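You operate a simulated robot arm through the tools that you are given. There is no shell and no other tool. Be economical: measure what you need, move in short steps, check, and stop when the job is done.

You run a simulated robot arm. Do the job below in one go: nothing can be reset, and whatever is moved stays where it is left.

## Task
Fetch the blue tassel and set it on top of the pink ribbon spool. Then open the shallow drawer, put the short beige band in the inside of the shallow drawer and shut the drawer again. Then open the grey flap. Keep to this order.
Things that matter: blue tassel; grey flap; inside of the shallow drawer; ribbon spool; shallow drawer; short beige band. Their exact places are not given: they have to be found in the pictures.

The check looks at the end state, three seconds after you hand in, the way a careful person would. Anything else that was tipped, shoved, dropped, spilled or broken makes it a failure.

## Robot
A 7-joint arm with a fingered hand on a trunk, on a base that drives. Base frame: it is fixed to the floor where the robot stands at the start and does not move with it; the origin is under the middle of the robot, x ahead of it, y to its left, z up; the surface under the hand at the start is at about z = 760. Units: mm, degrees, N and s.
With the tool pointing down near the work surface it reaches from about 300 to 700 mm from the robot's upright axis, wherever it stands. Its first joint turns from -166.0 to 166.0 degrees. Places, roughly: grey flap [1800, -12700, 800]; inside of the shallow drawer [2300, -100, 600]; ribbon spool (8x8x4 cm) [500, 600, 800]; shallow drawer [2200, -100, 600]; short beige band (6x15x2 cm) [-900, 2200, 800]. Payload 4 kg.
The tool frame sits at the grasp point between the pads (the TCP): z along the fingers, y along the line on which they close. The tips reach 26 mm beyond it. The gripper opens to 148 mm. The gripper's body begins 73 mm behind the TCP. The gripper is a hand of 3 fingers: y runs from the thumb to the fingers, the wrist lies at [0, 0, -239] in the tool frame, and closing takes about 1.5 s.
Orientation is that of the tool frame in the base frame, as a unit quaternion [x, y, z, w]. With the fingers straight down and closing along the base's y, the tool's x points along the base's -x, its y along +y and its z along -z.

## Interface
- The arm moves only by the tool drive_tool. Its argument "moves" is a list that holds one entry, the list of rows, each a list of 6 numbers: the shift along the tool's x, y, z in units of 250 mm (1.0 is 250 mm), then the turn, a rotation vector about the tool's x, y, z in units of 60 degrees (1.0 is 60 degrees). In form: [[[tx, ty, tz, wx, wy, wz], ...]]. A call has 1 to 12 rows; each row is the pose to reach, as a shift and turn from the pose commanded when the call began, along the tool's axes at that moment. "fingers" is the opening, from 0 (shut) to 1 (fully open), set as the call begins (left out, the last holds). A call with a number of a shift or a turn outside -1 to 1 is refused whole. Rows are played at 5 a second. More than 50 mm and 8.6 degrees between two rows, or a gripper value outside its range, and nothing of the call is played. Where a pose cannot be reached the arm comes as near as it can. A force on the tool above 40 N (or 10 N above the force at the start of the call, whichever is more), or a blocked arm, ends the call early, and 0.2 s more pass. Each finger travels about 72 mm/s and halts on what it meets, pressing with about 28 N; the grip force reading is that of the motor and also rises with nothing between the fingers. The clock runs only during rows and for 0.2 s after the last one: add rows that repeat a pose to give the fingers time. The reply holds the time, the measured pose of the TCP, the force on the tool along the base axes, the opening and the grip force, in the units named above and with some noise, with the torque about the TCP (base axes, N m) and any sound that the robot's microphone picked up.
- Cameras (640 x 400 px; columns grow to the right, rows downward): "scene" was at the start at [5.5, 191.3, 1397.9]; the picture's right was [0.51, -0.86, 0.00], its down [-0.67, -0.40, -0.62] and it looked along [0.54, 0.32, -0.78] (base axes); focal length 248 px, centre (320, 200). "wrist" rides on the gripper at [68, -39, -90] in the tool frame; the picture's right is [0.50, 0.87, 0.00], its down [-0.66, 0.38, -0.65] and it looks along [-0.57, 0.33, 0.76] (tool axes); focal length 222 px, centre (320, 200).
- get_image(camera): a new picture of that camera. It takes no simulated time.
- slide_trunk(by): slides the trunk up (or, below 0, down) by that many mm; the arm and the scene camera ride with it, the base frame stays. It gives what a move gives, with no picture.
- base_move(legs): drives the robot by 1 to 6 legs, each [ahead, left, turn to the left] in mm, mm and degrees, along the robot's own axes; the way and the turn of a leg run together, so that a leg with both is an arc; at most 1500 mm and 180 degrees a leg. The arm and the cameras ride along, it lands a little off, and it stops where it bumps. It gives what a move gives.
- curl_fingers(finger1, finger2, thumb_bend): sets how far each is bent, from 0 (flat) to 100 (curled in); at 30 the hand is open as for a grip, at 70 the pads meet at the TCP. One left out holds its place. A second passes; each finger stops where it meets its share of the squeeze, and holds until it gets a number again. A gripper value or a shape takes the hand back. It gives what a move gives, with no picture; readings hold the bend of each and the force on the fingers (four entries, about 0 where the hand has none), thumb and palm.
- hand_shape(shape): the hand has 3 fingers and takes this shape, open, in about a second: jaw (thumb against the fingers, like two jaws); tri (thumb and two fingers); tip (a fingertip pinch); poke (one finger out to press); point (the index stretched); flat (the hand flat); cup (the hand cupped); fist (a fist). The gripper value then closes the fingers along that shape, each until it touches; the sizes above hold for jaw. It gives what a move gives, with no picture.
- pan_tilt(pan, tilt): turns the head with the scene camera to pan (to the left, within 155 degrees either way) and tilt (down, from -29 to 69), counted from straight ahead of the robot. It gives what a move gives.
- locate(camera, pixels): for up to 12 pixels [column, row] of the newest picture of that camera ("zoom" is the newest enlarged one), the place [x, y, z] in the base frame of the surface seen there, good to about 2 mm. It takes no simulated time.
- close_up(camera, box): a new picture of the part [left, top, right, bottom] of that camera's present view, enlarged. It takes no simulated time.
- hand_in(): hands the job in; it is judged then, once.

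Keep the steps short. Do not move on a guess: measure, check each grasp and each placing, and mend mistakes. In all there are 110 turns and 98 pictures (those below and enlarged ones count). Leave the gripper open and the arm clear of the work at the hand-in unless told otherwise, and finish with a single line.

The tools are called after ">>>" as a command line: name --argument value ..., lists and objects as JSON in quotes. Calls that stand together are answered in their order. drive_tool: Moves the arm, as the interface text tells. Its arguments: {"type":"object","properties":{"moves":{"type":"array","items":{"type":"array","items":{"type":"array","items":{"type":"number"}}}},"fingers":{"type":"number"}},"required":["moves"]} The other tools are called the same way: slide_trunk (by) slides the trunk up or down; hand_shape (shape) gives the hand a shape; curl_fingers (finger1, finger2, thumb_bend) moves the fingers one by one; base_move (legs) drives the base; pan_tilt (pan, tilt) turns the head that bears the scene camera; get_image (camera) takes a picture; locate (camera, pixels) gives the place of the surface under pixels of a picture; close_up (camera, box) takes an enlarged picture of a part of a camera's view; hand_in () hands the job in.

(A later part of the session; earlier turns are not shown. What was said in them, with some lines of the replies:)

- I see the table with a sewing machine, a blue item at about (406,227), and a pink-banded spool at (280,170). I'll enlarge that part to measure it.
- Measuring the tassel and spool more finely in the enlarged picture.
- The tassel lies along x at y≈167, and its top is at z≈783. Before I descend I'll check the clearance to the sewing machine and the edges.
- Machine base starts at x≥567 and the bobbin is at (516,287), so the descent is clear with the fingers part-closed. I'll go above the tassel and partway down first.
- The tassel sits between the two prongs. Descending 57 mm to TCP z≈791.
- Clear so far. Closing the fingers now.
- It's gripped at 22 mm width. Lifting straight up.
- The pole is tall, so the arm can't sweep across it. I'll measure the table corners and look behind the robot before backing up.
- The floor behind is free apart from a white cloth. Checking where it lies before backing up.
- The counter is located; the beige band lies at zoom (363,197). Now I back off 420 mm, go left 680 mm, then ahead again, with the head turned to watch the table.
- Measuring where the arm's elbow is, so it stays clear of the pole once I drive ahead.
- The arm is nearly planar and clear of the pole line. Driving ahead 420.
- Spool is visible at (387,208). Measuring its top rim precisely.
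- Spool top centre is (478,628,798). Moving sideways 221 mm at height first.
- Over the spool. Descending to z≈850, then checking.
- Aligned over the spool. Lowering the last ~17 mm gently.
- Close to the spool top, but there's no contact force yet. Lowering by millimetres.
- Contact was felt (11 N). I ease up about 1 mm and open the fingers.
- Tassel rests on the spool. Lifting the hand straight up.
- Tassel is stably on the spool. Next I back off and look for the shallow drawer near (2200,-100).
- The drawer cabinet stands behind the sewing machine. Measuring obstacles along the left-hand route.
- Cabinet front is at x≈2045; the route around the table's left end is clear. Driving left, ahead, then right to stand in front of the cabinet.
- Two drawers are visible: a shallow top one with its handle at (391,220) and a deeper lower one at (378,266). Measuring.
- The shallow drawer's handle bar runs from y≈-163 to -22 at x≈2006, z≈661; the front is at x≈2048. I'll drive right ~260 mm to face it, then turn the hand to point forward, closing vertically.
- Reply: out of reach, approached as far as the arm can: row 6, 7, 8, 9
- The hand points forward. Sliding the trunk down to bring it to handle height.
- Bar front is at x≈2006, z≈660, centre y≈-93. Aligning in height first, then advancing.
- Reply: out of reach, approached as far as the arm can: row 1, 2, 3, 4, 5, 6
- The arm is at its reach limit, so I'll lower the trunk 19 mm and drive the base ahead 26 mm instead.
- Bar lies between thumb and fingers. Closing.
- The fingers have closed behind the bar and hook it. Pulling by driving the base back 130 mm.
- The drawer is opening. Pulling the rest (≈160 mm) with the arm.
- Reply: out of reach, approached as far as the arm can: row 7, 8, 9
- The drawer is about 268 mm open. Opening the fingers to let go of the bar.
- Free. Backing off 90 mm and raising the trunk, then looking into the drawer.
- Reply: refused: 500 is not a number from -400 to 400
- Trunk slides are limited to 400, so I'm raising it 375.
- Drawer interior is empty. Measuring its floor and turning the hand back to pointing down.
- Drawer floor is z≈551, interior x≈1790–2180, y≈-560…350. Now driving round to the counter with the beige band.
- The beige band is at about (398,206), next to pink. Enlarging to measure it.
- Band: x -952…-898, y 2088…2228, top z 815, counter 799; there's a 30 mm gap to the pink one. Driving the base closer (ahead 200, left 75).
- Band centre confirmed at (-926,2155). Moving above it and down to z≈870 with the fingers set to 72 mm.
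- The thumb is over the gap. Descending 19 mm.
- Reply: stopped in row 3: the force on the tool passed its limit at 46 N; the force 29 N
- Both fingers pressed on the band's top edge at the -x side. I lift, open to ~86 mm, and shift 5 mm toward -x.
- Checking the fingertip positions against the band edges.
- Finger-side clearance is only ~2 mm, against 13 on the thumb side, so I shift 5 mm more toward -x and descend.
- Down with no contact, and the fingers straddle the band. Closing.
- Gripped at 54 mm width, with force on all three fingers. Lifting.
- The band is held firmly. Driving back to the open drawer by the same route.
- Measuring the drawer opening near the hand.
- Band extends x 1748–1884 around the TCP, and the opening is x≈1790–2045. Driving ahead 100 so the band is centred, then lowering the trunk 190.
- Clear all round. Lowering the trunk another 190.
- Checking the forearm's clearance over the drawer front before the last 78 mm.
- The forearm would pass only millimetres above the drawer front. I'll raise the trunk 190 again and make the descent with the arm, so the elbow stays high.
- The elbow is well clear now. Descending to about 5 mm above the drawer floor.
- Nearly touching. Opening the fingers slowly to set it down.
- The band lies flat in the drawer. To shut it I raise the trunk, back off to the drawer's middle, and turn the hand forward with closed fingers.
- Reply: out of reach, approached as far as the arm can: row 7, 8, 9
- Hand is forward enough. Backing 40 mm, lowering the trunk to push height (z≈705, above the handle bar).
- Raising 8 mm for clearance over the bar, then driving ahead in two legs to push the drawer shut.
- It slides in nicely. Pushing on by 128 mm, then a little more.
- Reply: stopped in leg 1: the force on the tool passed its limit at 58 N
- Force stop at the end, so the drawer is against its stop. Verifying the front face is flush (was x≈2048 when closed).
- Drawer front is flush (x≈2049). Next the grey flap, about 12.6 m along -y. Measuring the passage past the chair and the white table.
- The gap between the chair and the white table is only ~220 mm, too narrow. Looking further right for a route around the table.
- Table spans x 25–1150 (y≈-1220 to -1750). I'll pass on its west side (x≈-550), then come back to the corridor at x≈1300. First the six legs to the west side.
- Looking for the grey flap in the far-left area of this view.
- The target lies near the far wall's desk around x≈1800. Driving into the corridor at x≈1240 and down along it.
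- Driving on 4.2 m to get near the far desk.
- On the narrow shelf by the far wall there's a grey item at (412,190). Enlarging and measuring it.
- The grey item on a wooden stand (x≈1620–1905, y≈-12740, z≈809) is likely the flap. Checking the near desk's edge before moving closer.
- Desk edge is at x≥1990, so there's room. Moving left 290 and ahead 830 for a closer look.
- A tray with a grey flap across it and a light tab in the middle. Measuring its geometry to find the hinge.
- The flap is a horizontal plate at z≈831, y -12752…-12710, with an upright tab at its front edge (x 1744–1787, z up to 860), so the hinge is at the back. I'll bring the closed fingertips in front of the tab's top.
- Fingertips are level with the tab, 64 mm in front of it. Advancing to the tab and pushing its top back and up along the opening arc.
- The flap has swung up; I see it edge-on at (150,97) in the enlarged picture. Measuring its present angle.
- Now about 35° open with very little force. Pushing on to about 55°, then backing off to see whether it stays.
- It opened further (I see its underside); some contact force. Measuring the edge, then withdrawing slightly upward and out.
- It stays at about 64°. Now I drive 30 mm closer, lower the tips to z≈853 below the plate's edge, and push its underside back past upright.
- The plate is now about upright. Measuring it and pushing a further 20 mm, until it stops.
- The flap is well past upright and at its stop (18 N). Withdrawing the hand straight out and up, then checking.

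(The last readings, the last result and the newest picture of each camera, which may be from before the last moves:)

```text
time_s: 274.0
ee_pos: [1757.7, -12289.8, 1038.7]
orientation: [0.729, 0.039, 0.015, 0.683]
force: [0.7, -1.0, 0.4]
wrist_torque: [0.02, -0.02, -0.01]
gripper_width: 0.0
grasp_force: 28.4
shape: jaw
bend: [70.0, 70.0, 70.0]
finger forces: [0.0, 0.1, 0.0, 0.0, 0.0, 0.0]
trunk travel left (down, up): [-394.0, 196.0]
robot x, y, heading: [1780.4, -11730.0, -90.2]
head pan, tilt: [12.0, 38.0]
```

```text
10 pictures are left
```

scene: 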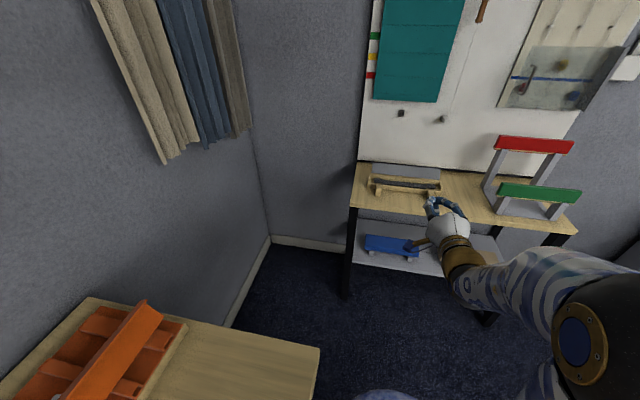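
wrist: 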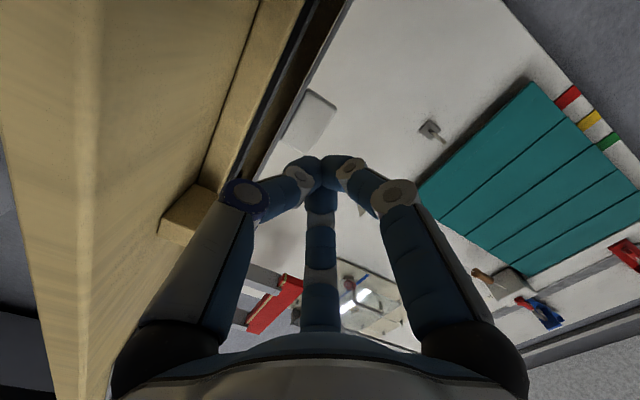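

The flap stays open. Opening the gripper and confirming in an enlarged view.

>>> drive_tool --moves '[[[0, 0, 0, 0, 0, 0], [0, 0, 0, 0, 0, 0], [0, 0, 0, 0, 0, 0], [0, 0, 0, 0, 0, 0], [0, 0, 0, 0, 0, 0], [0, 0, 0, 0, 0, 0], [0, 0, 0, 0, 0, 0], [0, 0, 0, 0, 0, 0]]]' --fingers 1

>>> close_up --camera "scene" --box '[345, 150, 465, 225]'

>>> locate --camera "zoom" --pixels '[[150, 80], [150, 125], [420, 95], [120, 160], [300, 85], [300, 120]]'

```text
time_s: 275.8
ee_pos: [1756.3, -12289.0, 1037.6]
orientation: [0.729, 0.04, 0.013, 0.683]
force: [-0.8, -0.4, -0.3]
wrist_torque: [-0.01, 0.02, 0.0]
gripper_width: 147.7
grasp_force: 0.1
shape: jaw
bend: [30.0, 30.0, 30.0]
finger forces: [0.1, 0.1, 0.0, 0.0, 0.0, 0.0]
trunk travel left (down, up): [-394.0, 196.0]
robot x, y, heading: [1778.9, -11734.6, -90.4]
head pan, tilt: [12.0, 38.0]
```

```text
5.33 times, centred on (405, 188) of scene
```

zoom: 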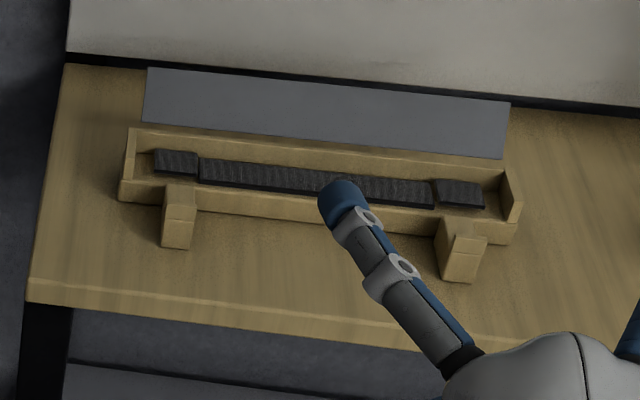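

```text
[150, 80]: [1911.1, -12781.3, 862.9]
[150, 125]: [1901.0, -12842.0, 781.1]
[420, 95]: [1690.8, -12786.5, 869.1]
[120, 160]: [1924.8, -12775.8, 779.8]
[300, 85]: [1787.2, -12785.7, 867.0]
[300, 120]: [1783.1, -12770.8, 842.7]
```

The flap is open at about 120° and holding, the tray hasn't moved, and the hand is open and clear. Handing in.

>>> hand_in

```text
The job is handed in.
```

The blue tassel lies on the pink ribbon spool, the short beige band is inside the shut shallow drawer, and the grey flap stands open at about 120°, all done in that order.
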